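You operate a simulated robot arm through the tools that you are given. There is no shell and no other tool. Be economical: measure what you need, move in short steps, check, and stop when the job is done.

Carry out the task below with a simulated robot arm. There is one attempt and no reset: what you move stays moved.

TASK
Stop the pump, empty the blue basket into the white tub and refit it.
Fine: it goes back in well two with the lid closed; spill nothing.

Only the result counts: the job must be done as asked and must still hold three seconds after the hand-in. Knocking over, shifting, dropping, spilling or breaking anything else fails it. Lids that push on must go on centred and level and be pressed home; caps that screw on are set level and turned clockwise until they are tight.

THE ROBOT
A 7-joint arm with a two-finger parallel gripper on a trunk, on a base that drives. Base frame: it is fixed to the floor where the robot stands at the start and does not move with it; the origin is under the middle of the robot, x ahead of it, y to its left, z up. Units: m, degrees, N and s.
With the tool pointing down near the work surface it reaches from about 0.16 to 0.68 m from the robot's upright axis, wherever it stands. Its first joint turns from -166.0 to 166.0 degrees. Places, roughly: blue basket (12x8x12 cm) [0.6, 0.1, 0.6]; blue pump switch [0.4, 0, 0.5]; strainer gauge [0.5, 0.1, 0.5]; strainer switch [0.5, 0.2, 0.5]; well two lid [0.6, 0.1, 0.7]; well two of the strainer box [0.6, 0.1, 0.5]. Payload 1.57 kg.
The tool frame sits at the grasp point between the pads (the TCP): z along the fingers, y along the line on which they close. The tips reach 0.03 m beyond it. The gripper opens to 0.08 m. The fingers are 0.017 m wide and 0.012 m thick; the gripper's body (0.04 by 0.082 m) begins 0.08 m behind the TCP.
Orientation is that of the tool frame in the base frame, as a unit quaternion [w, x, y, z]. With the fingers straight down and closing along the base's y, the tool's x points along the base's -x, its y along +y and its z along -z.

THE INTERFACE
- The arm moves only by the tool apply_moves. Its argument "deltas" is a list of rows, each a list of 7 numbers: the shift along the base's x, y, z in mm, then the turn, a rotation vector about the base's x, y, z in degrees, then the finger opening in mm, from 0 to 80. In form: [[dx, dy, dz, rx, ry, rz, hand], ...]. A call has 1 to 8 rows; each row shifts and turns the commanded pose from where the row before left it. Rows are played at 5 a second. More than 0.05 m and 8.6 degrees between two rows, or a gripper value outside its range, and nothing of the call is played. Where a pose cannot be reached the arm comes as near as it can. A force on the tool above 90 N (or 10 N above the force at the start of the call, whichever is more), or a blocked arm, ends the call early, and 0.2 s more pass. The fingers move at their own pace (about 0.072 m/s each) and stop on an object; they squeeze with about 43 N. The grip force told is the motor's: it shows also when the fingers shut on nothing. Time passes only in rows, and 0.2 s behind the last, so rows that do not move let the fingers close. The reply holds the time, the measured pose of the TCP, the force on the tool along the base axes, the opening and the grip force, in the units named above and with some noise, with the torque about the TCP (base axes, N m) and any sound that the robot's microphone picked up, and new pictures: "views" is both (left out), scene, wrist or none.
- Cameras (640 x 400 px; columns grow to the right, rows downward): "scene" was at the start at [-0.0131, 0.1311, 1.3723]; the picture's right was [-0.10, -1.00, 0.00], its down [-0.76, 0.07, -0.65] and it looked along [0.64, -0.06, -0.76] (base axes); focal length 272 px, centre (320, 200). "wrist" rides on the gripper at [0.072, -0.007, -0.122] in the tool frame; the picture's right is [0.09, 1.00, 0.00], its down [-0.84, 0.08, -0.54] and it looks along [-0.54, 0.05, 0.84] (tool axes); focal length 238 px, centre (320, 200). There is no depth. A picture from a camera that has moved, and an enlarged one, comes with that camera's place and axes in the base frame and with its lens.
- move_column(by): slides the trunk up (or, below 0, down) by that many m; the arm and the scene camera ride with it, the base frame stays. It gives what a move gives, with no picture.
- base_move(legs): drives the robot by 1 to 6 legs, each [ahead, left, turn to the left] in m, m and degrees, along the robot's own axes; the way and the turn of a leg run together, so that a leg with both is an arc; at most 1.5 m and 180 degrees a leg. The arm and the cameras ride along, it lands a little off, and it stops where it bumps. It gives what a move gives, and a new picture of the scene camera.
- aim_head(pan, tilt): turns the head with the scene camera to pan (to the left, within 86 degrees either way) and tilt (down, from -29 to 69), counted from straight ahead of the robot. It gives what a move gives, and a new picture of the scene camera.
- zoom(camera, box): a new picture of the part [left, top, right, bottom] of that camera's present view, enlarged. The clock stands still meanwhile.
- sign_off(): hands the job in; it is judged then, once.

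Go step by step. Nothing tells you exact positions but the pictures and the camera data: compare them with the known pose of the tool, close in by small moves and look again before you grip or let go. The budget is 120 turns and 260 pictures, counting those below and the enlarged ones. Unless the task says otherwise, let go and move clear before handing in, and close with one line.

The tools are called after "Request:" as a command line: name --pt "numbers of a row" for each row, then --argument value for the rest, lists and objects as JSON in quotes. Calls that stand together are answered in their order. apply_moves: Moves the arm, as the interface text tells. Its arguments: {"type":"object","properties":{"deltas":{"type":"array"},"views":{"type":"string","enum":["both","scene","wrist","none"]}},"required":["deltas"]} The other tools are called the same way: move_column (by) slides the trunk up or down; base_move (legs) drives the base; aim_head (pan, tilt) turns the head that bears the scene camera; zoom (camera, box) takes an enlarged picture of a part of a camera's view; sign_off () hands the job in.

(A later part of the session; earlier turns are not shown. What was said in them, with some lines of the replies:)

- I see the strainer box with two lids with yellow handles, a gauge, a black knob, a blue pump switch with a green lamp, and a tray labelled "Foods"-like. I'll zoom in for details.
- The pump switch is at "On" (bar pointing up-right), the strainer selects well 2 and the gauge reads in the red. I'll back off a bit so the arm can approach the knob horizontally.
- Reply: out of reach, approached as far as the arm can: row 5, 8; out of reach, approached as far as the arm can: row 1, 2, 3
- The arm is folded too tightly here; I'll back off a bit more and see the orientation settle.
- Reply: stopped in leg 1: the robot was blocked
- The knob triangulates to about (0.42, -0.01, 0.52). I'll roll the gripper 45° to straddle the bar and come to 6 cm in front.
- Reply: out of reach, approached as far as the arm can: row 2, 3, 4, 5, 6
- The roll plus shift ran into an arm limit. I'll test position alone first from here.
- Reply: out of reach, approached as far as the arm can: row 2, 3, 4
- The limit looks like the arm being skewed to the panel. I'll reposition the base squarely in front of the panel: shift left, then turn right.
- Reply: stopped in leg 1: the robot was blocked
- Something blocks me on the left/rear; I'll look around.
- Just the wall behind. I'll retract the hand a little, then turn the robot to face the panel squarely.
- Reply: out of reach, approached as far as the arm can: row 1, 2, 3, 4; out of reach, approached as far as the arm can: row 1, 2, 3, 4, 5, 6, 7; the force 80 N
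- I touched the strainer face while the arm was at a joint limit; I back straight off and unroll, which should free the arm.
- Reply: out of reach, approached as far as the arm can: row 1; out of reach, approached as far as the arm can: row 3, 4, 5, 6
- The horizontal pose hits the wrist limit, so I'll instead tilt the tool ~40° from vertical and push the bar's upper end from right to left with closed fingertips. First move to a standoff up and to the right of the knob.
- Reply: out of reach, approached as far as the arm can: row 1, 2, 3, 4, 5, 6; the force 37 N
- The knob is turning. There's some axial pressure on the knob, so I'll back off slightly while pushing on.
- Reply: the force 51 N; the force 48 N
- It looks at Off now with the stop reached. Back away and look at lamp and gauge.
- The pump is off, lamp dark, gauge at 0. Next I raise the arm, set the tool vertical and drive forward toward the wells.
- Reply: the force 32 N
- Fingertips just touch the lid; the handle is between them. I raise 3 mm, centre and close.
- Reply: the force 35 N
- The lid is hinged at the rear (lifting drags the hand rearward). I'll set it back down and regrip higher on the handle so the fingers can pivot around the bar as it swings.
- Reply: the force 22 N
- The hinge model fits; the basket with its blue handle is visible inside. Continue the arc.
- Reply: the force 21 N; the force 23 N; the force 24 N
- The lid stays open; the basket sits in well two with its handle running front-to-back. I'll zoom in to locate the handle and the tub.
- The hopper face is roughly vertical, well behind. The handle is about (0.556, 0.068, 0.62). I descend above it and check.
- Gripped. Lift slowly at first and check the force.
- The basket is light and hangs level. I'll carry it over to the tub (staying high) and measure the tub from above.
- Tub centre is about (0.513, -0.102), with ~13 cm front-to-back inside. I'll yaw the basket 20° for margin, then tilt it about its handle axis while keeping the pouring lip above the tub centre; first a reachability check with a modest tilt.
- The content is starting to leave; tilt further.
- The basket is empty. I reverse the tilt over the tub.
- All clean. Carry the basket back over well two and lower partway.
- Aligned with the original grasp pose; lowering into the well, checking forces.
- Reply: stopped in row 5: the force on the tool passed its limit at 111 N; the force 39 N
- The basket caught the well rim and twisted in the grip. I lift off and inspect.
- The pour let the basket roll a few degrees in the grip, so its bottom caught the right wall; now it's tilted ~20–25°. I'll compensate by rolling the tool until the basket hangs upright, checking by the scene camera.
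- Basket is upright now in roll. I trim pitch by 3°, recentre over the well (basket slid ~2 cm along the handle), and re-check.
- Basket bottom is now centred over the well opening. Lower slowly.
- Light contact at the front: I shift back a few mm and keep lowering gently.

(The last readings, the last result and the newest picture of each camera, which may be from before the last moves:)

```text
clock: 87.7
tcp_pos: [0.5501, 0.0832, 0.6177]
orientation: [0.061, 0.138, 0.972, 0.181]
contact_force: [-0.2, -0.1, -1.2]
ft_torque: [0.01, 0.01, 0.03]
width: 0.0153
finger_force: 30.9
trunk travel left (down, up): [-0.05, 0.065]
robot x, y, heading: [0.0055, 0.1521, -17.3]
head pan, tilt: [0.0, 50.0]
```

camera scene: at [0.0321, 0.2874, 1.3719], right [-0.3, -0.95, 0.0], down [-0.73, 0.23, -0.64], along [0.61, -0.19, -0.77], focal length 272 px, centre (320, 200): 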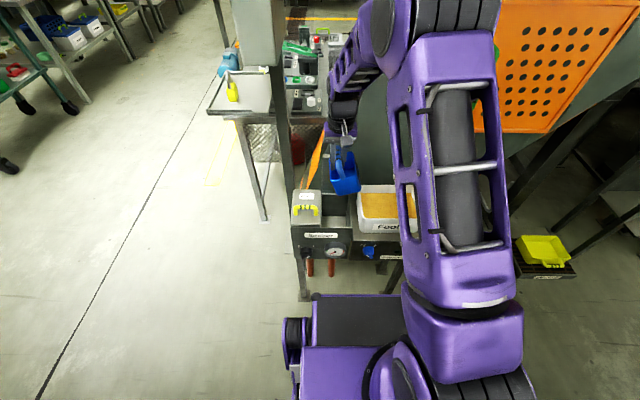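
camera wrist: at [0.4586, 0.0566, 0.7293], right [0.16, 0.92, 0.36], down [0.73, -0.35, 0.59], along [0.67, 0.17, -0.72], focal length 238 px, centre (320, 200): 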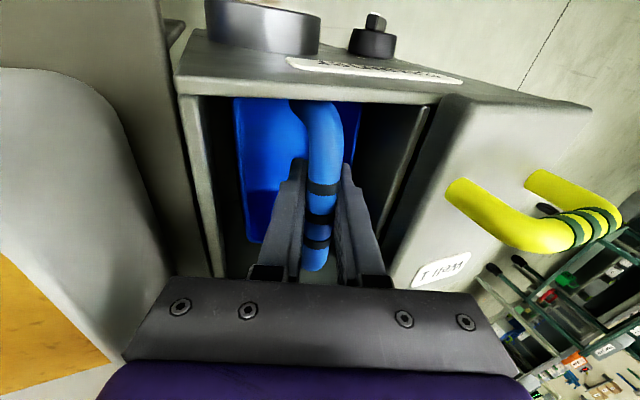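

Request:
apply_moves --pt "0 0 -3 0 0 0 0" --pt "0 0 -3 0 0 0 0" --pt "0 0 0 0 0 0 0" --views "none"

Request:
zoom --camera "scene" --box '[320, 175, 380, 235]'

```text
clock: 88.5
tcp_pos: [0.5502, 0.082, 0.6123]
orientation: [0.062, 0.138, 0.972, 0.179]
contact_force: [-0.7, -0.2, -0.9]
ft_torque: [0.01, 0.01, 0.0]
width: 0.0152
finger_force: 30.8
trunk travel left (down, up): [-0.05, 0.065]
robot x, y, heading: [0.0018, 0.1537, -17.4]
head pan, tilt: [0.0, 50.0]
```

```text
6.67 times, centred on (350, 205) of scene
camera zoom: at [0.032, 0.2874, 1.3719], right [-0.3, -0.95, 0.0], down [-0.73, 0.23, -0.64], along [0.61, -0.19, -0.77], focal length 1813 px, centre (120, 167)
```

zoom: 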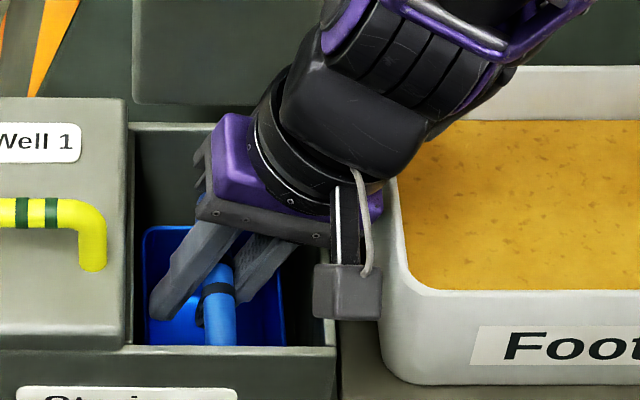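

Request:
apply_moves --pt "0 0 -3 0 0 0 0" --pt "0 0 -3 0 0 0 0" --pt "0 0 0 0 0 0 0" --views "wrist"

Request:
zoom --camera "wrist" --box '[180, 60, 440, 290]'

```text
clock: 89.3
tcp_pos: [0.5491, 0.0831, 0.6062]
orientation: [0.06, 0.137, 0.972, 0.18]
contact_force: [0.2, 1.0, -1.9]
ft_torque: [-0.01, 0.01, 0.0]
width: 0.0152
finger_force: 30.8
trunk travel left (down, up): [-0.05, 0.065]
robot x, y, heading: [0.0013, 0.1519, -17.4]
head pan, tilt: [0.0, 50.0]
camera wrist: at [0.459, 0.0561, 0.7114], right [0.16, 0.92, 0.36], down [0.73, -0.35, 0.59], along [0.67, 0.17, -0.72], focal length 238 px, centre (320, 200)
```

wrist: 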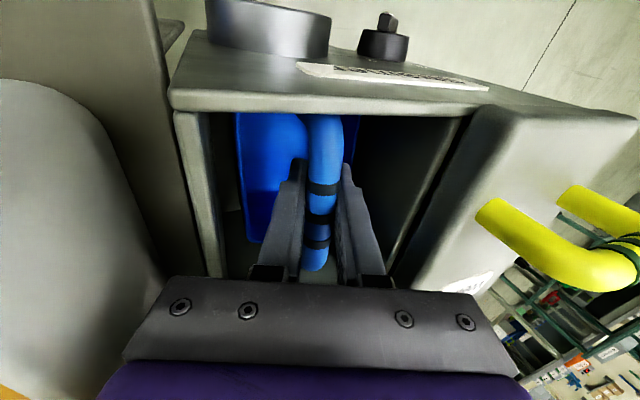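

```text
1.74 times, centred on (310, 175) of wrist
camera zoom: at [0.459, 0.0561, 0.7114], right [0.16, 0.92, 0.36], down [0.73, -0.35, 0.59], along [0.67, 0.17, -0.72], focal length 414 px, centre (337, 244)
```

zoom: 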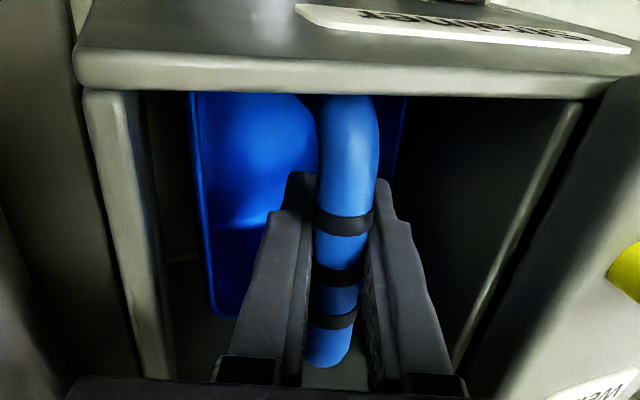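

Request:
apply_moves --pt "0 0 -3 0 0 0 0" --pt "0 0 -3 0 0 0 0" --pt "0 0 0 0 0 0 0" --views "none"

```text
clock: 90.1
tcp_pos: [0.5509, 0.0829, 0.6032]
orientation: [0.063, 0.138, 0.972, 0.18]
contact_force: [1.1, 1.2, 24.5]
ft_torque: [-0.36, 1.34, -0.05]
width: 0.0151
finger_force: 31.2
trunk travel left (down, up): [-0.05, 0.065]
robot x, y, heading: [0.0038, 0.1543, -17.1]
head pan, tilt: [0.0, 50.0]
```

Bottom contact at the front edge — basket is down. I release it gently.

Request:
apply_moves --pt "0 0 2 0 0 0 15" --pt "0 0 0 0 0 0 18" --pt "0 0 0 0 0 0 22" --pt "0 0 0 0 0 0 26" --pt "0 0 0 0 0 0 30" --views "wrist"

Request:
zoom --camera "scene" --box '[320, 175, 380, 235]'

```text
clock: 91.3
tcp_pos: [0.5488, 0.0825, 0.6021]
orientation: [0.06, 0.138, 0.972, 0.18]
contact_force: [-1.7, -4.2, -3.8]
ft_torque: [-0.44, 0.25, -0.06]
width: 0.0246
finger_force: 0.1
trunk travel left (down, up): [-0.05, 0.065]
robot x, y, heading: [0.0041, 0.1517, -17.1]
head pan, tilt: [0.0, 50.0]
camera wrist: at [0.4585, 0.0556, 0.7074], right [0.16, 0.92, 0.36], down [0.73, -0.35, 0.59], along [0.67, 0.17, -0.73], focal length 238 px, centre (320, 200)
```

wrist: 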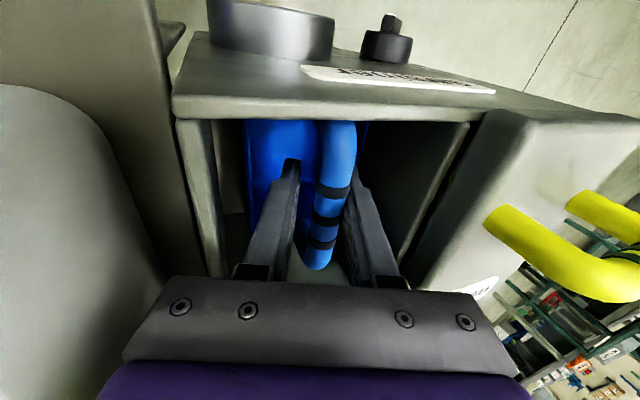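

```text
6.67 times, centred on (350, 205) of scene
camera zoom: at [0.032, 0.2872, 1.3719], right [-0.3, -0.95, 0.0], down [-0.73, 0.23, -0.64], along [0.61, -0.19, -0.77], focal length 1813 px, centre (120, 167)
```

zoom: 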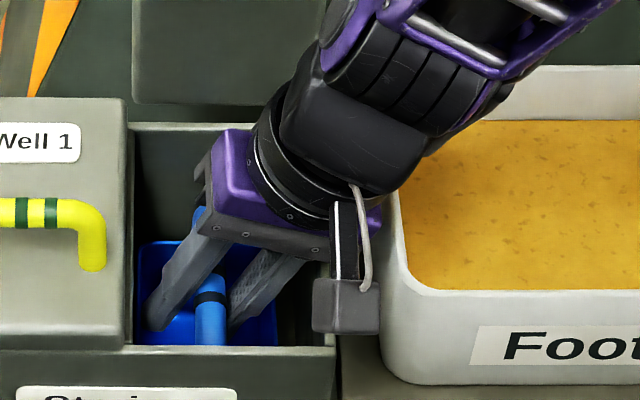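

Request:
apply_moves --pt "0 0 0 0 0 0 23" --pt "-1.3 -2.7 7.4 0 0 0 23" --pt "-1.3 -2.7 7.4 0 0 0 23" --pt "-1.3 -2.7 7.4 0 0 0 23" --views "wrist"

Request:
zoom --camera "scene" --box '[320, 175, 380, 235]'

```text
clock: 92.3
tcp_pos: [0.5468, 0.0757, 0.6244]
orientation: [0.061, 0.138, 0.972, 0.18]
contact_force: [-0.5, -0.5, 0.8]
ft_torque: [0.0, 0.03, 0.01]
width: 0.023
finger_force: 0.1
trunk travel left (down, up): [-0.05, 0.065]
robot x, y, heading: [0.0009, 0.149, -17.3]
head pan, tilt: [0.0, 50.0]
camera wrist: at [0.4559, 0.0484, 0.73], right [0.16, 0.92, 0.36], down [0.73, -0.35, 0.59], along [0.67, 0.17, -0.72], focal length 238 px, centre (320, 200)
```

wrist: 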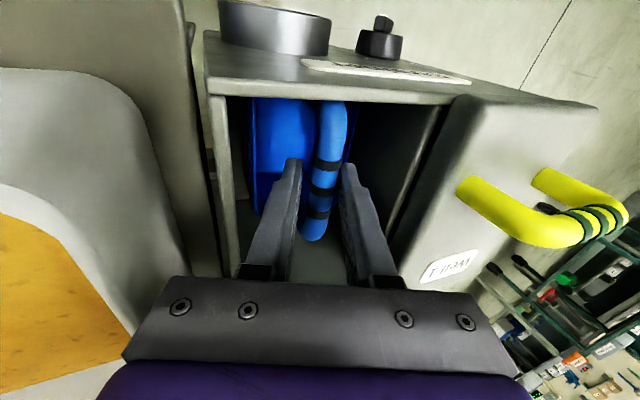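

```text
6.67 times, centred on (350, 205) of scene
camera zoom: at [0.0319, 0.2874, 1.3719], right [-0.3, -0.95, 0.0], down [-0.73, 0.23, -0.64], along [0.61, -0.19, -0.77], focal length 1813 px, centre (120, 167)
```

zoom: 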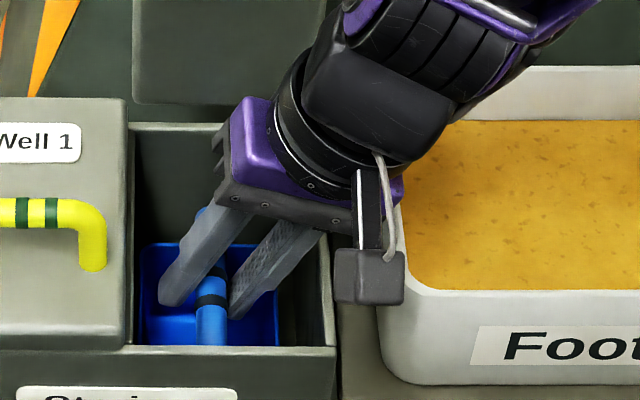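

Request:
apply_moves --pt "-1.3 -2.7 7.4 0 0 0 23" --pt "-1.3 -2.7 7.4 0 0 0 23" --pt "-1.3 -2.7 7.4 0 0 0 23" --pt "0 0 15 0 0 0 23" --pt "0 0 30 0 0 0 40" --pt "0 0 40 0 0 0 40" --views "wrist"

Request:
zoom --camera "scene" --box '[320, 175, 380, 235]'

```text
clock: 93.7
tcp_pos: [0.5418, 0.0665, 0.7288]
orientation: [0.06, 0.138, 0.972, 0.18]
contact_force: [-1.0, 0.0, -0.3]
ft_torque: [-0.02, 0.04, 0.01]
width: 0.0402
finger_force: 0.1
trunk travel left (down, up): [-0.05, 0.065]
robot x, y, heading: [0.0042, 0.1544, -17.2]
head pan, tilt: [0.0, 50.0]
camera wrist: at [0.4516, 0.0391, 0.8355], right [0.16, 0.92, 0.36], down [0.73, -0.35, 0.59], along [0.67, 0.17, -0.72], focal length 238 px, centre (320, 200)
```

wrist: 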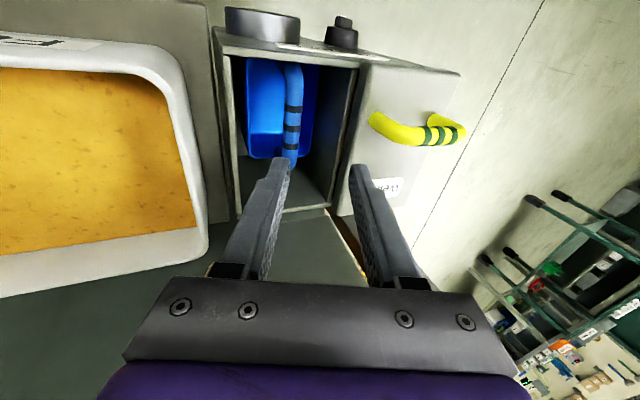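

```text
6.67 times, centred on (350, 205) of scene
camera zoom: at [0.032, 0.2873, 1.3719], right [-0.3, -0.95, 0.0], down [-0.73, 0.23, -0.64], along [0.61, -0.19, -0.77], focal length 1813 px, centre (120, 167)
```

zoom: 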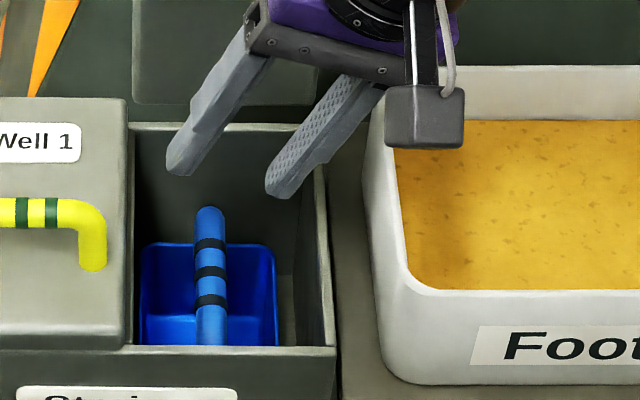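

The basket stands upright in the well. I straighten the tool above it and check position and depth against the original.

Request:
apply_moves --pt "3 0 40 -6.3 3.0 0 50" --pt "3 0 40 -6.3 3.0 0 50" --pt "3 0 40 -6.2 3.0 0 50" --pt "4 0 50 0 0 0 50" --pt "0 0 0 0 0 0 70" --views "wrist"

Request:
zoom --camera "scene" --box '[290, 150, 430, 250]'

Request:
zoom --camera "wrist" --box '[80, 0, 440, 225]'

```text
refused: row 4 steps farther than a row can; nothing moved
```

```text
4.00 times, centred on (360, 200) of scene
camera zoom: at [0.032, 0.2873, 1.3719], right [-0.3, -0.95, 0.0], down [-0.73, 0.23, -0.64], along [0.61, -0.19, -0.77], focal length 1088 px, centre (160, 200)
```

zoom: 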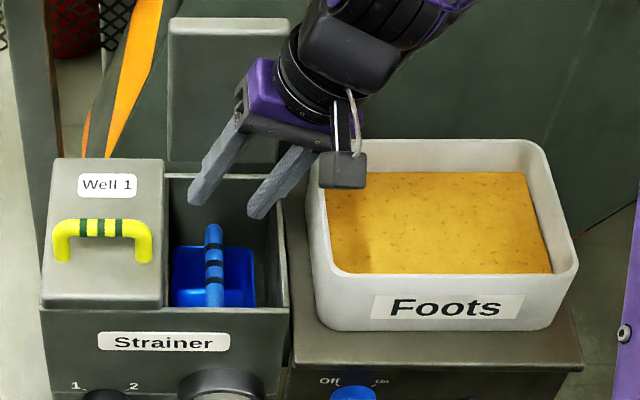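

```text
1.78 times, centred on (260, 112) of wrist
camera zoom: at [0.4516, 0.0391, 0.8355], right [0.16, 0.92, 0.36], down [0.73, -0.35, 0.59], along [0.67, 0.17, -0.72], focal length 424 px, centre (427, 356)
```

zoom: 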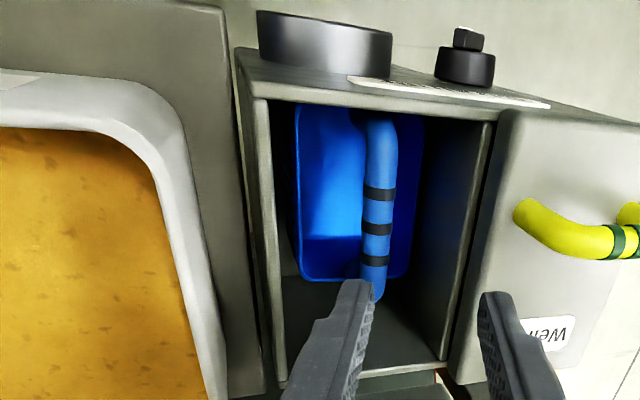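

Request:
apply_moves --pt "5 0 45 -6.3 3.0 0 70" --pt "5 0 45 -6.3 3.0 0 70" --pt "5 0 45 -6.2 3.0 0 70" --pt "5 0 36 0 0 0 70" --pt "0 0 0 0 0 0 70" --views "wrist"

Request:
zoom --camera "wrist" --box '[80, 0, 440, 225]'

```text
clock: 94.9
tcp_pos: [0.5608, 0.0671, 0.9008]
orientation: [0.007, 0.14, 0.99, 0.008]
contact_force: [0.1, -0.6, 0.8]
ft_torque: [0.0, 0.01, 0.01]
width: 0.0704
finger_force: 0.1
trunk travel left (down, up): [-0.05, 0.065]
robot x, y, heading: [0.0039, 0.1503, -17.1]
head pan, tilt: [0.0, 50.0]
camera wrist: at [0.4879, 0.0778, 1.0222], right [0.19, 0.98, 0.02], down [0.82, -0.17, 0.55], along [0.54, -0.09, -0.83], focal length 238 px, centre (320, 200)
```

wrist: 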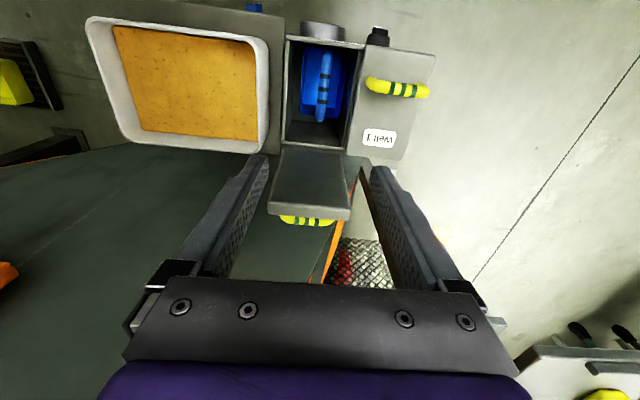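

```text
1.78 times, centred on (260, 112) of wrist
camera zoom: at [0.4879, 0.0778, 1.0222], right [0.19, 0.98, 0.02], down [0.82, -0.17, 0.55], along [0.54, -0.09, -0.83], focal length 424 px, centre (427, 356)
```

zoom: 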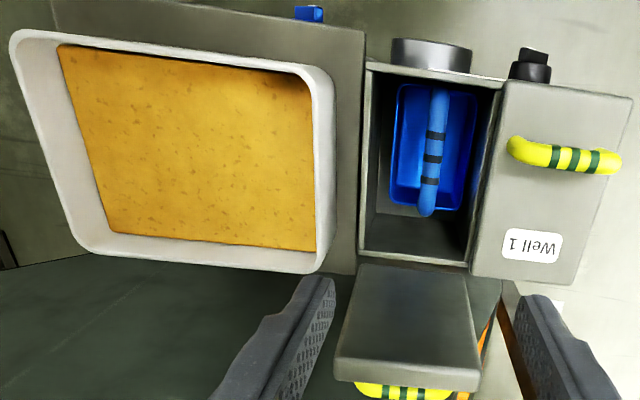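

The basket sits ~12 mm toward the front and ~7 mm left of where it was, same depth. I'll regrip the handle and slide it back to its original place.

Request:
apply_moves --pt "-6.4 4.5 -40 -0.8 0.9 -1 50" --pt "-6.4 4.4 -40 0 0 0 40" --pt "0 0 -40 0 0 0 40" --pt "0 0 -40 0 0 0 40" --pt "0 0 -40 0 0 0 40" --pt "0 0 -30 0 0 0 40" --views "wrist"

Request:
zoom --camera "scene" --box '[320, 175, 380, 235]'

```text
clock: 96.3
tcp_pos: [0.5478, 0.0752, 0.6723]
orientation: [0.0, 0.15, 0.989, 0.0]
contact_force: [0.3, -0.7, 0.4]
ft_torque: [-0.01, -0.02, 0.03]
width: 0.0398
finger_force: 0.1
trunk travel left (down, up): [-0.05, 0.065]
robot x, y, heading: [0.0019, 0.1542, -17.1]
head pan, tilt: [0.0, 50.0]
camera wrist: at [0.4776, 0.0886, 0.7934], right [0.2, 0.98, 0.0], down [0.82, -0.17, 0.54], along [0.53, -0.11, -0.84], focal length 238 px, centre (320, 200)
```

wrist: 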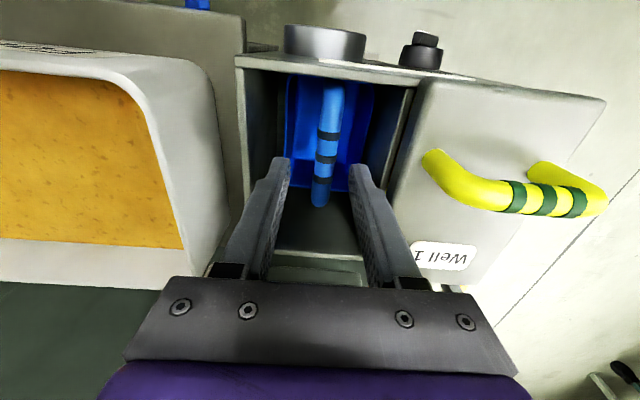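

```text
6.67 times, centred on (350, 205) of scene
camera zoom: at [0.0317, 0.2874, 1.372], right [-0.3, -0.95, 0.0], down [-0.73, 0.23, -0.64], along [0.61, -0.19, -0.77], focal length 1813 px, centre (120, 167)
```

zoom: 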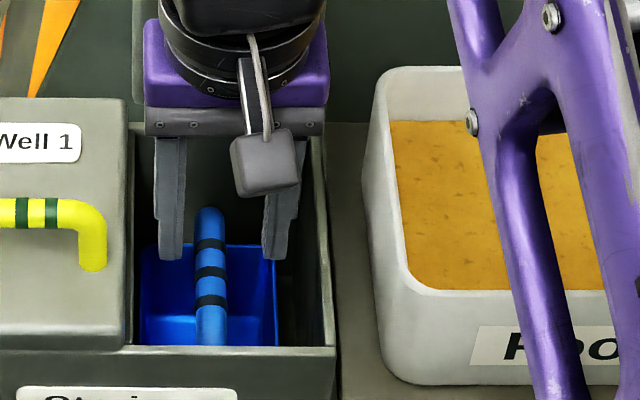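

Request:
apply_moves --pt "0 0 -15 0 0 0 40" --pt "0 0 -15 0 0 0 40" --pt "0 0 -10 0 0 0 40" --pt "0 0 0 0 0 0 0" --pt "0 0 0 0 0 0 0" --pt "0 0 0 0 0 0 0" --views "wrist"

```text
clock: 97.7
tcp_pos: [0.5497, 0.0757, 0.6324]
orientation: [0.0, 0.149, 0.989, 0.0]
contact_force: [-0.3, 0.1, 0.3]
ft_torque: [-0.03, -0.02, 0.0]
width: 0.0151
finger_force: 31.2
trunk travel left (down, up): [-0.05, 0.065]
robot x, y, heading: [0.0045, 0.1493, -17.1]
head pan, tilt: [0.0, 50.0]
camera wrist: at [0.4787, 0.09, 0.7538], right [0.2, 0.98, 0.0], down [0.82, -0.17, 0.54], along [0.53, -0.11, -0.84], focal length 238 px, centre (320, 200)
```

wrist: 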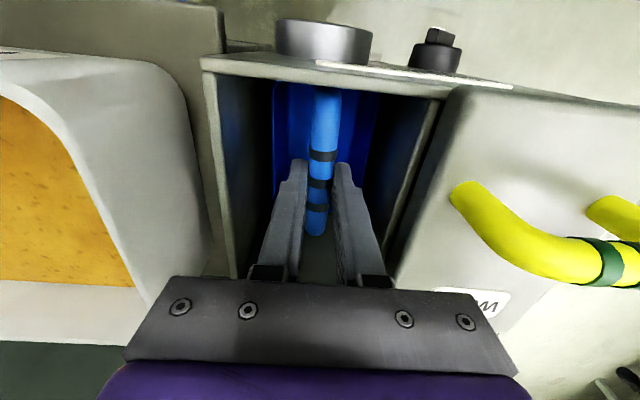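

Request:
apply_moves --pt "0 0 4 0 0 0 0" --pt "3.5 -3.5 0 0 0 0 0" --pt "3.5 -3.5 0 0 0 0 0" --pt "3.4 -3.6 0 0 0 0 0" --pt "0 0 -3 0 0 0 0" --pt "0 0 -2 0 0 0 0" --pt "0 0 0 0 0 0 0" --views "wrist"

```text
clock: 99.3
tcp_pos: [0.5593, 0.0664, 0.6317]
orientation: [0.001, 0.148, 0.989, 0.0]
contact_force: [-0.7, 0.9, 2.0]
ft_torque: [-0.1, 0.01, -0.04]
width: 0.015
finger_force: 30.8
trunk travel left (down, up): [-0.05, 0.065]
robot x, y, heading: [0.0009, 0.1515, -17.5]
head pan, tilt: [0.0, 50.0]
camera wrist: at [0.4888, 0.0797, 0.7534], right [0.2, 0.98, 0.0], down [0.82, -0.17, 0.54], along [0.53, -0.11, -0.84], focal length 238 px, centre (320, 200)
```

wrist: 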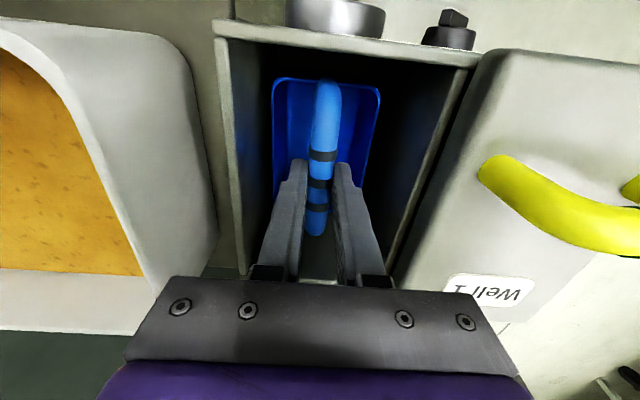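

Seated just like originally. Release, rise, and rotate the tool for the lid.

Request:
apply_moves --pt "0 0 0 0 0 0 36" --pt "0 0 0 0 0 0 36" --pt "0 0 20 0 0 0 36" --pt "0 0 40 0 0 0 36" --pt "0 0 45 0 0 0 40" --pt "0 0 45 0 0 0 40" --pt "0 0 45 0 0 0 40" --pt "0 0 45 0 0 0 40" --views "wrist"

Request:
zoom --camera "scene" --box '[290, 150, 430, 250]'

```text
clock: 101.1
tcp_pos: [0.5608, 0.0637, 0.8718]
orientation: [0.0, 0.148, 0.989, 0.0]
contact_force: [-0.3, -0.5, -0.1]
ft_torque: [0.0, 0.01, -0.01]
width: 0.04
finger_force: 0.1
trunk travel left (down, up): [-0.05, 0.065]
robot x, y, heading: [0.003, 0.1515, -17.3]
head pan, tilt: [0.0, 50.0]
camera wrist: at [0.4905, 0.0782, 0.9932], right [0.2, 0.98, 0.0], down [0.82, -0.17, 0.54], along [0.53, -0.11, -0.84], focal length 238 px, centre (320, 200)
```

wrist: 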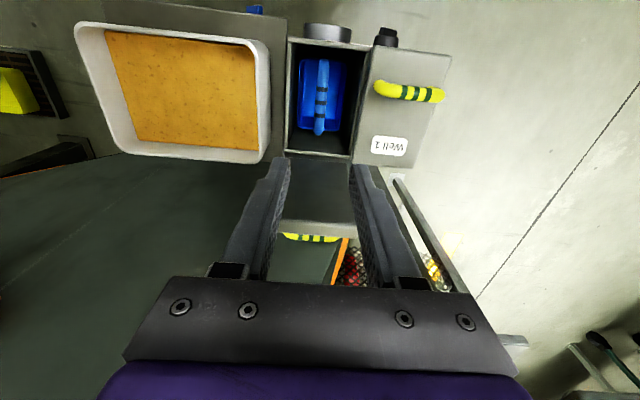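

```text
4.00 times, centred on (360, 200) of scene
camera zoom: at [0.032, 0.2874, 1.3719], right [-0.3, -0.95, 0.0], down [-0.73, 0.23, -0.64], along [0.61, -0.19, -0.77], focal length 1088 px, centre (160, 200)
```

zoom: 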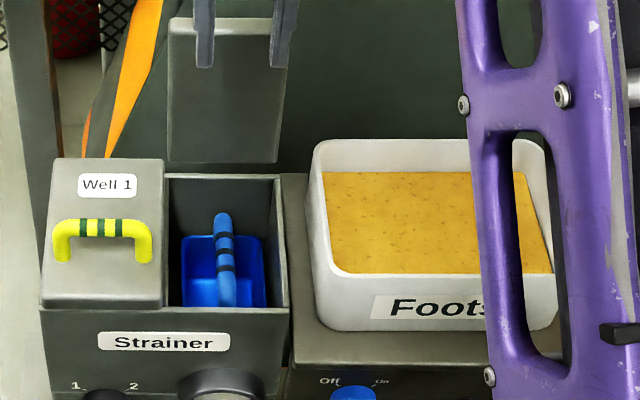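

Request:
apply_moves --pt "0 0 20 0 0 -8.2 40" --pt "0 0 15 0 0 -8.2 35" --pt "10 -3 0 0 0 -8.2 26" --pt "20 -5 0 0 0 -8.2 26" --pt "20 -5 0 0 0 -8.2 26" --pt "20 -5 0 0 0 -8.2 26" --pt "20 -5 0 0 0 -8.2 26" --pt "20 -5 0 0 0 -8.2 26" --views "none"

Request:
apply_moves --pt "15 -5 0 0 0 -8.2 26" --pt "14 -5 0 0 0 -8.2 26" --pt "0 0 0 0 0 -8 26" --pt "0 0 -20 0 0 0 26" --pt "0 0 -20 0 0 0 26" --views "wrist"

```text
clock: 102.9
tcp_pos: [0.6702, 0.0382, 0.9072]
orientation: [0.0, 0.661, 0.75, -0.001]
contact_force: [0.6, -0.4, 0.9]
ft_torque: [0.0, 0.0, -0.01]
width: 0.0259
finger_force: 0.0
trunk travel left (down, up): [-0.05, 0.065]
robot x, y, heading: [0.0049, 0.1529, -17.4]
head pan, tilt: [0.0, 50.0]
```

```text
clock: 104.1
tcp_pos: [0.6978, 0.0282, 0.868]
orientation: [0.0, 0.805, 0.594, -0.001]
contact_force: [-0.9, 0.7, 0.2]
ft_torque: [-0.05, 0.03, 0.03]
width: 0.0259
finger_force: 0.0
trunk travel left (down, up): [-0.05, 0.065]
robot x, y, heading: [0.0021, 0.1521, -17.6]
head pan, tilt: [0.0, 50.0]
camera wrist: at [0.7127, 0.0974, 0.9883], right [0.98, -0.21, 0.0], down [-0.17, -0.82, 0.54], along [-0.11, -0.53, -0.84], focal length 238 px, centre (320, 200)
```

wrist: 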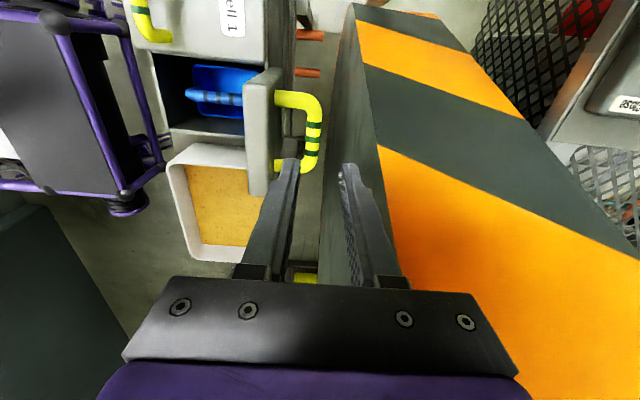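

Request:
apply_moves --pt "0 0 -30 0 0 0 26" --pt "0 -1 -30 0 0 0 26" --pt "0 0 -22 0 0 0 26" --views "wrist"

```text
clock: 104.9
tcp_pos: [0.6992, 0.0275, 0.7839]
orientation: [0.0, 0.804, 0.595, -0.001]
contact_force: [-0.5, 0.1, 0.1]
ft_torque: [-0.01, -0.01, 0.0]
width: 0.0259
finger_force: 0.0
trunk travel left (down, up): [-0.05, 0.065]
robot x, y, heading: [0.0015, 0.1549, -17.5]
head pan, tilt: [0.0, 50.0]
camera wrist: at [0.7144, 0.0966, 0.906], right [0.98, -0.2, 0.0], down [-0.17, -0.82, 0.54], along [-0.11, -0.53, -0.84], focal length 238 px, centre (320, 200)
```

wrist: 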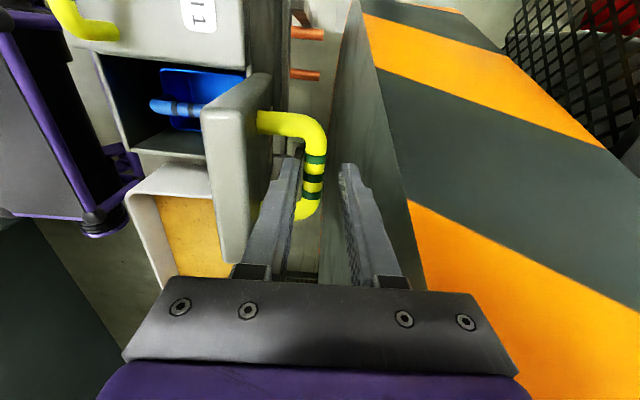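

Request:
apply_moves --pt "-3.5 0.9 -12 0 0 0 26" --pt "-3.5 0.9 -12 0 0 0 26" --pt "-3.5 0.9 -12 0 0 0 26" --pt "0 0 0 0 0 0 26" --views "wrist"

```text
clock: 105.9
tcp_pos: [0.6879, 0.0292, 0.7485]
orientation: [0.0, 0.804, 0.594, 0.001]
contact_force: [0.2, 0.4, -0.1]
ft_torque: [0.01, 0.05, -0.03]
width: 0.0255
finger_force: 0.2
trunk travel left (down, up): [-0.05, 0.065]
robot x, y, heading: [0.0048, 0.1528, -17.3]
head pan, tilt: [0.0, 50.0]
camera wrist: at [0.7028, 0.0986, 0.8701], right [0.98, -0.2, 0.0], down [-0.17, -0.82, 0.54], along [-0.11, -0.53, -0.84], focal length 238 px, centre (320, 200)
```

wrist: 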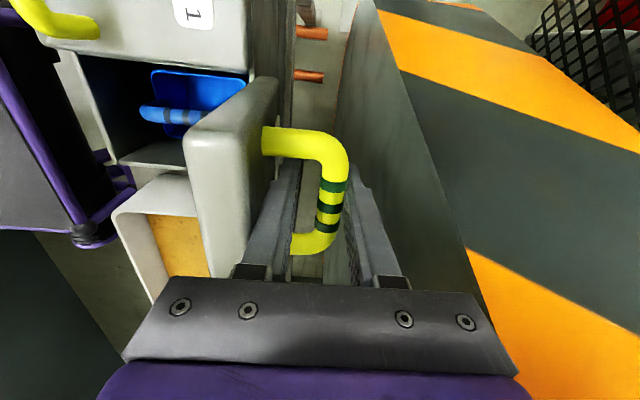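

Request:
apply_moves --pt "0 0 0 0 0 0 0" --pt "0 0 0 0 0 0 0" --pt "-6.4 1.9 4.4 0 0 0 0" --pt "-6.4 1.9 3.8 0 0 0 0" --pt "-8.8 2.7 4.4 0 0 0 0" --pt "-8.8 2.7 3.7 0 0 0 0" --views "wrist"

```text
clock: 107.3
tcp_pos: [0.6572, 0.0388, 0.7621]
orientation: [-0.002, 0.804, 0.594, -0.001]
contact_force: [-2.3, 3.0, -15.6]
ft_torque: [0.36, -0.17, -0.49]
width: 0.0142
finger_force: 29.8
trunk travel left (down, up): [-0.05, 0.065]
robot x, y, heading: [-0.0002, 0.1497, -17.4]
head pan, tilt: [0.0, 50.0]
camera wrist: at [0.6726, 0.1085, 0.8834], right [0.98, -0.2, -0.01], down [-0.17, -0.82, 0.54], along [-0.12, -0.53, -0.84], focal length 238 px, centre (320, 200)
```

wrist: 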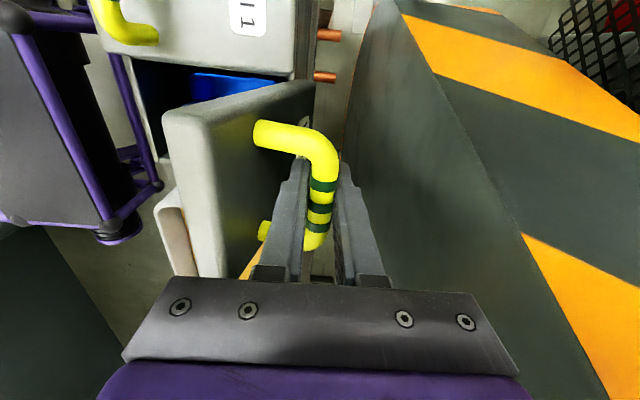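

Request:
apply_moves --pt "-8.8 2.7 1 0 0 0 0" --pt "-8.8 2.7 1 0 0 0 0" --pt "-8.4 2.7 1 0 0 0 0" --pt "-8.4 2.7 0.3 0 0 0 0" --pt "-8.4 2.7 -0.5 0 0 0 0" --pt "-8.4 2.7 -1.2 0 0 0 0" --pt "-8.4 2.7 -2.2 0 0 0 0" --pt "-8.4 2.7 -3 0 0 0 0" --views "wrist"

```text
clock: 109.1
tcp_pos: [0.5961, 0.0577, 0.762]
orientation: [0.006, 0.805, 0.593, 0.006]
contact_force: [36.4, -1.4, -22.0]
ft_torque: [-0.02, -3.41, -1.43]
width: 0.0137
finger_force: 30.0
trunk travel left (down, up): [-0.05, 0.065]
robot x, y, heading: [0.0066, 0.1511, -17.3]
head pan, tilt: [0.0, 50.0]
camera wrist: at [0.6092, 0.1285, 0.8829], right [0.98, -0.21, 0.02], down [-0.18, -0.82, 0.54], along [-0.1, -0.53, -0.84], focal length 238 px, centre (320, 200)
```

wrist: 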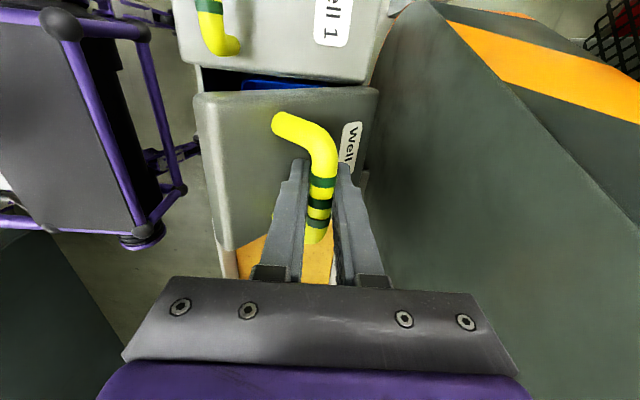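

The front fingertip is touching the lid because I gripped a bit low. At this angle "up" is radial to the hinge, so I slide the pads up the bar a few mm by pulling upward.

Request:
apply_moves --pt "1 -0.3 3 0 0 0 0" --pt "0 0 3 0 0 0 0" --pt "0 0 2 0 0 0 0" --views "wrist"

```text
clock: 109.9
tcp_pos: [0.587, 0.0599, 0.7693]
orientation: [-0.001, 0.803, 0.596, -0.004]
contact_force: [9.8, -0.8, -21.9]
ft_torque: [-0.07, -0.02, -0.5]
width: 0.0134
finger_force: 30.3
trunk travel left (down, up): [-0.05, 0.065]
robot x, y, heading: [0.0027, 0.1506, -17.5]
head pan, tilt: [0.0, 50.0]
camera wrist: at [0.602, 0.1293, 0.8903], right [0.98, -0.2, -0.01], down [-0.17, -0.82, 0.54], along [-0.11, -0.53, -0.84], focal length 238 px, centre (320, 200)
```

wrist: 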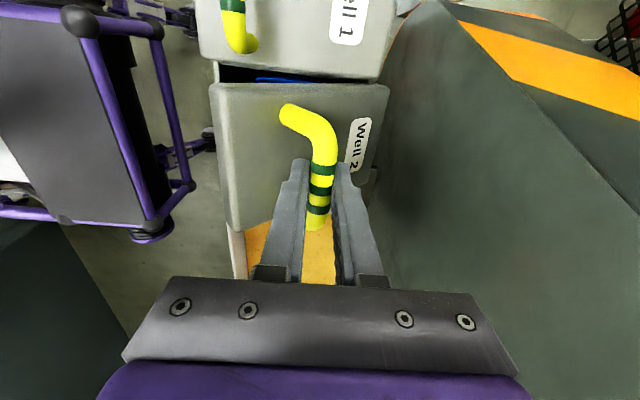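

Request:
apply_moves --pt "-5 1.6 -4 0 0 0 0" --pt "-8.2 2.6 -4 0 0 0 0" --pt "-7.5 2.4 -5.2 0 0 0 0" --pt "-7.5 2.4 -5.2 0 0 0 0" --views "none"

```text
clock: 110.9
tcp_pos: [0.5597, 0.0681, 0.7505]
orientation: [0.0, 0.805, 0.593, 0.0]
contact_force: [-11.3, -4.4, 10.8]
ft_torque: [0.12, 0.02, -0.54]
width: 0.0136
finger_force: 30.4
trunk travel left (down, up): [-0.05, 0.065]
robot x, y, heading: [0.0035, 0.1462, -17.3]
head pan, tilt: [0.0, 50.0]
```

Request:
apply_moves --pt "-7.5 2.4 -6.5 0 0 0 0" --pt "-7 2.4 -7 0 0 0 0" --pt "-5.5 1.8 -7.5 0 0 0 0" --pt "-5 1.6 -8 0 0 0 0" --views "wrist"

```text
clock: 111.9
tcp_pos: [0.5362, 0.0766, 0.7217]
orientation: [-0.001, 0.805, 0.593, 0.0]
contact_force: [-15.4, -8.9, 7.2]
ft_torque: [-0.08, 0.07, -0.48]
width: 0.0137
finger_force: 29.8
trunk travel left (down, up): [-0.05, 0.065]
robot x, y, heading: [0.0058, 0.1522, -17.4]
head pan, tilt: [0.0, 50.0]
camera wrist: at [0.5504, 0.1459, 0.8434], right [0.98, -0.21, 0.0], down [-0.17, -0.82, 0.54], along [-0.11, -0.53, -0.84], focal length 238 px, centre (320, 200)
```

wrist: 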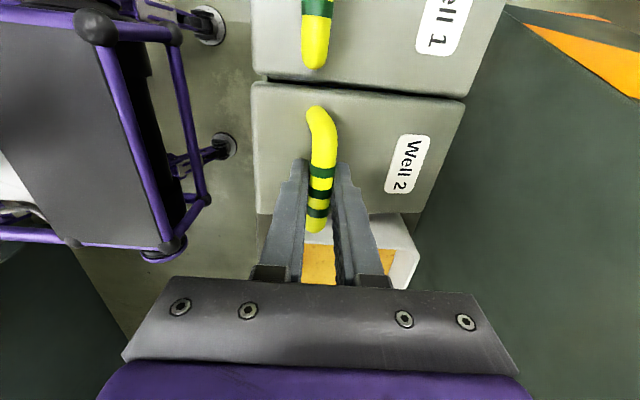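

Request:
apply_moves --pt "-6 2 -7 0 0 0 0" --pt "-5 1.6 -7 0 0 0 0" --pt "-1 0.5 -4 0 0 0 0" --views "none"

Request:
zoom --camera "scene" --box '[280, 150, 420, 270]'

```text
clock: 112.7
tcp_pos: [0.524, 0.0793, 0.7034]
orientation: [0.0, 0.805, 0.594, 0.0]
contact_force: [-4.8, -17.6, 0.0]
ft_torque: [-0.07, -0.05, -0.33]
width: 0.0134
finger_force: 30.3
trunk travel left (down, up): [-0.05, 0.065]
robot x, y, heading: [0.0037, 0.1529, -17.0]
head pan, tilt: [0.0, 50.0]
```

```text
3.33 times, centred on (350, 210) of scene
camera zoom: at [0.0318, 0.2865, 1.372], right [-0.3, -0.95, 0.0], down [-0.73, 0.23, -0.64], along [0.61, -0.19, -0.77], focal length 906 px, centre (220, 167)
```

zoom: 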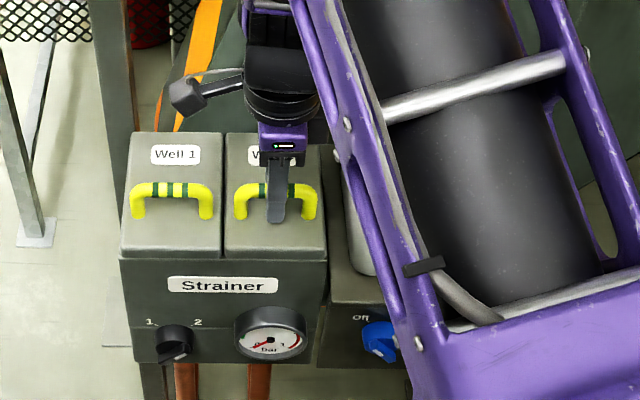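

Request:
apply_moves --pt "0 2 -3 0 0 0 0" --pt "0 0 -3 0 0 0 0" --views "none"

Request:
zoom --camera "scene" --box '[290, 175, 370, 235]'

```text
clock: 113.3
tcp_pos: [0.5258, 0.084, 0.6994]
orientation: [0.001, 0.805, 0.594, 0.002]
contact_force: [-1.0, -12.3, 18.4]
ft_torque: [-0.01, 0.0, -0.52]
width: 0.0137
finger_force: 30.3
trunk travel left (down, up): [-0.05, 0.065]
robot x, y, heading: [0.0032, 0.1552, -17.2]
head pan, tilt: [0.0, 50.0]
```

```text
6.67 times, centred on (330, 205) of scene
camera zoom: at [0.0306, 0.2871, 1.3723], right [-0.3, -0.95, 0.0], down [-0.73, 0.23, -0.64], along [0.61, -0.19, -0.77], focal length 1813 px, centre (253, 167)
```

zoom: 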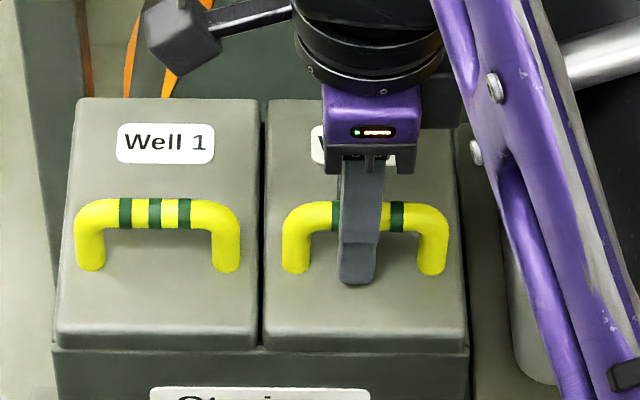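

The lid is flush and resisting. Release and rise.

Request:
apply_moves --pt "0 0 0 0 0 0 36" --pt "0 0 0 0 0 0 36" --pt "0 0 15 0 0 0 40" --pt "0 0 40 0 0 0 40" --pt "0 0 45 0 0 0 40" --pt "0 0 45 0 0 0 40" --pt "0 0 30 0 0 0 40" --views "both"

Request:
zoom --camera "scene" --box '[280, 170, 440, 290]'

Request:
zoom --camera "wrist" --box '[240, 0, 480, 200]'

```text
clock: 114.9
tcp_pos: [0.5246, 0.0833, 0.8738]
orientation: [0.001, 0.804, 0.595, 0.0]
contact_force: [0.0, 0.4, -0.1]
ft_torque: [0.02, 0.02, -0.02]
width: 0.0403
finger_force: 0.0
trunk travel left (down, up): [-0.05, 0.065]
robot x, y, heading: [0.0001, 0.1524, -17.4]
head pan, tilt: [0.0, 50.0]
camera scene: at [0.032, 0.2874, 1.3719], right [-0.3, -0.95, 0.0], down [-0.73, 0.23, -0.64], along [0.61, -0.19, -0.77], focal length 272 px, centre (320, 200)
camera wrist: at [0.5401, 0.1533, 0.9955], right [0.98, -0.2, 0.0], down [-0.17, -0.82, 0.54], along [-0.11, -0.53, -0.84], focal length 238 px, centre (320, 200)
```

scene: 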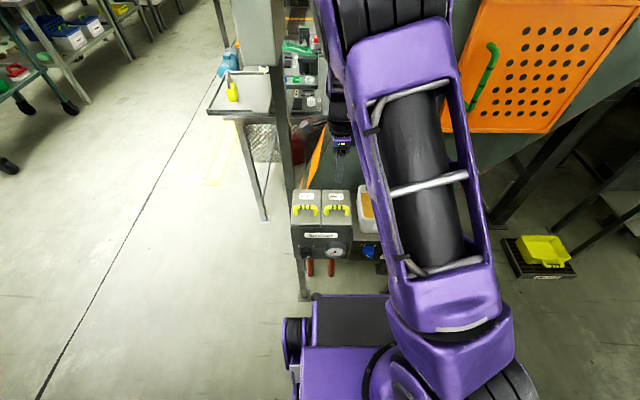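
wrist: 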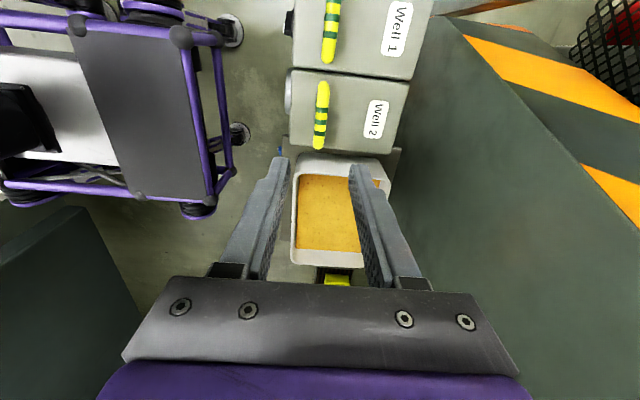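

```text
3.33 times, centred on (360, 230) of scene
camera zoom: at [0.032, 0.2874, 1.3719], right [-0.3, -0.95, 0.0], down [-0.73, 0.23, -0.64], along [0.61, -0.19, -0.77], focal length 906 px, centre (187, 100)
```

zoom: 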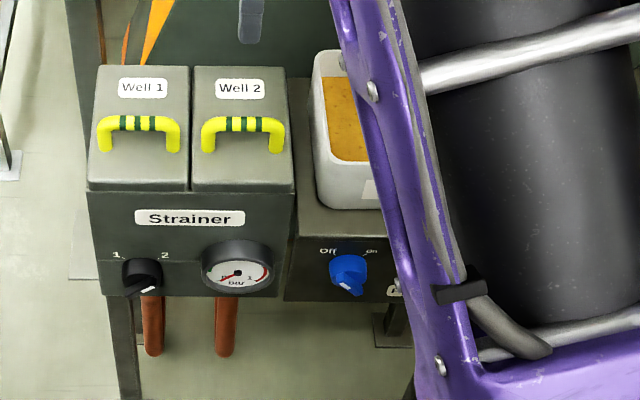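

```text
2.00 times, centred on (360, 100) of wrist
camera zoom: at [0.5401, 0.1533, 0.9955], right [0.98, -0.2, 0.0], down [-0.17, -0.82, 0.54], along [-0.11, -0.53, -0.84], focal length 477 px, centre (240, 400)
```

zoom: 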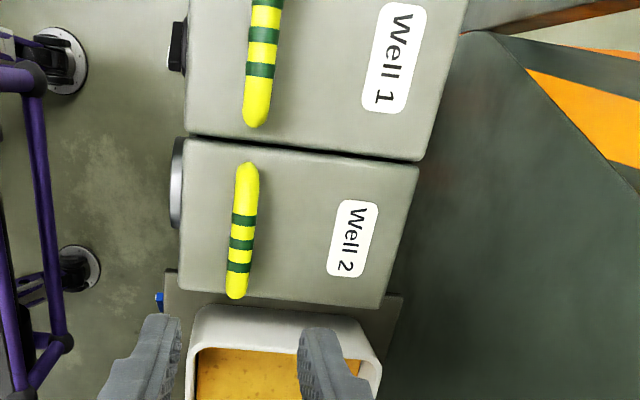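

The lid is level and flush with its neighbour, the pump switch is at Off with the lamp dark, the gauge reads 0, and the tub area is clean. The hand is clear, so I hand in.

Request:
sign_off

```text
The job is handed in.
```

The pump is stopped, the blue basket has been emptied into the white tub, and it is back in well two with the lid closed. I saw no spill. While going back in, the basket caught the well's rim once and twisted in the grip, so I straightened it and reseated it where it had been.
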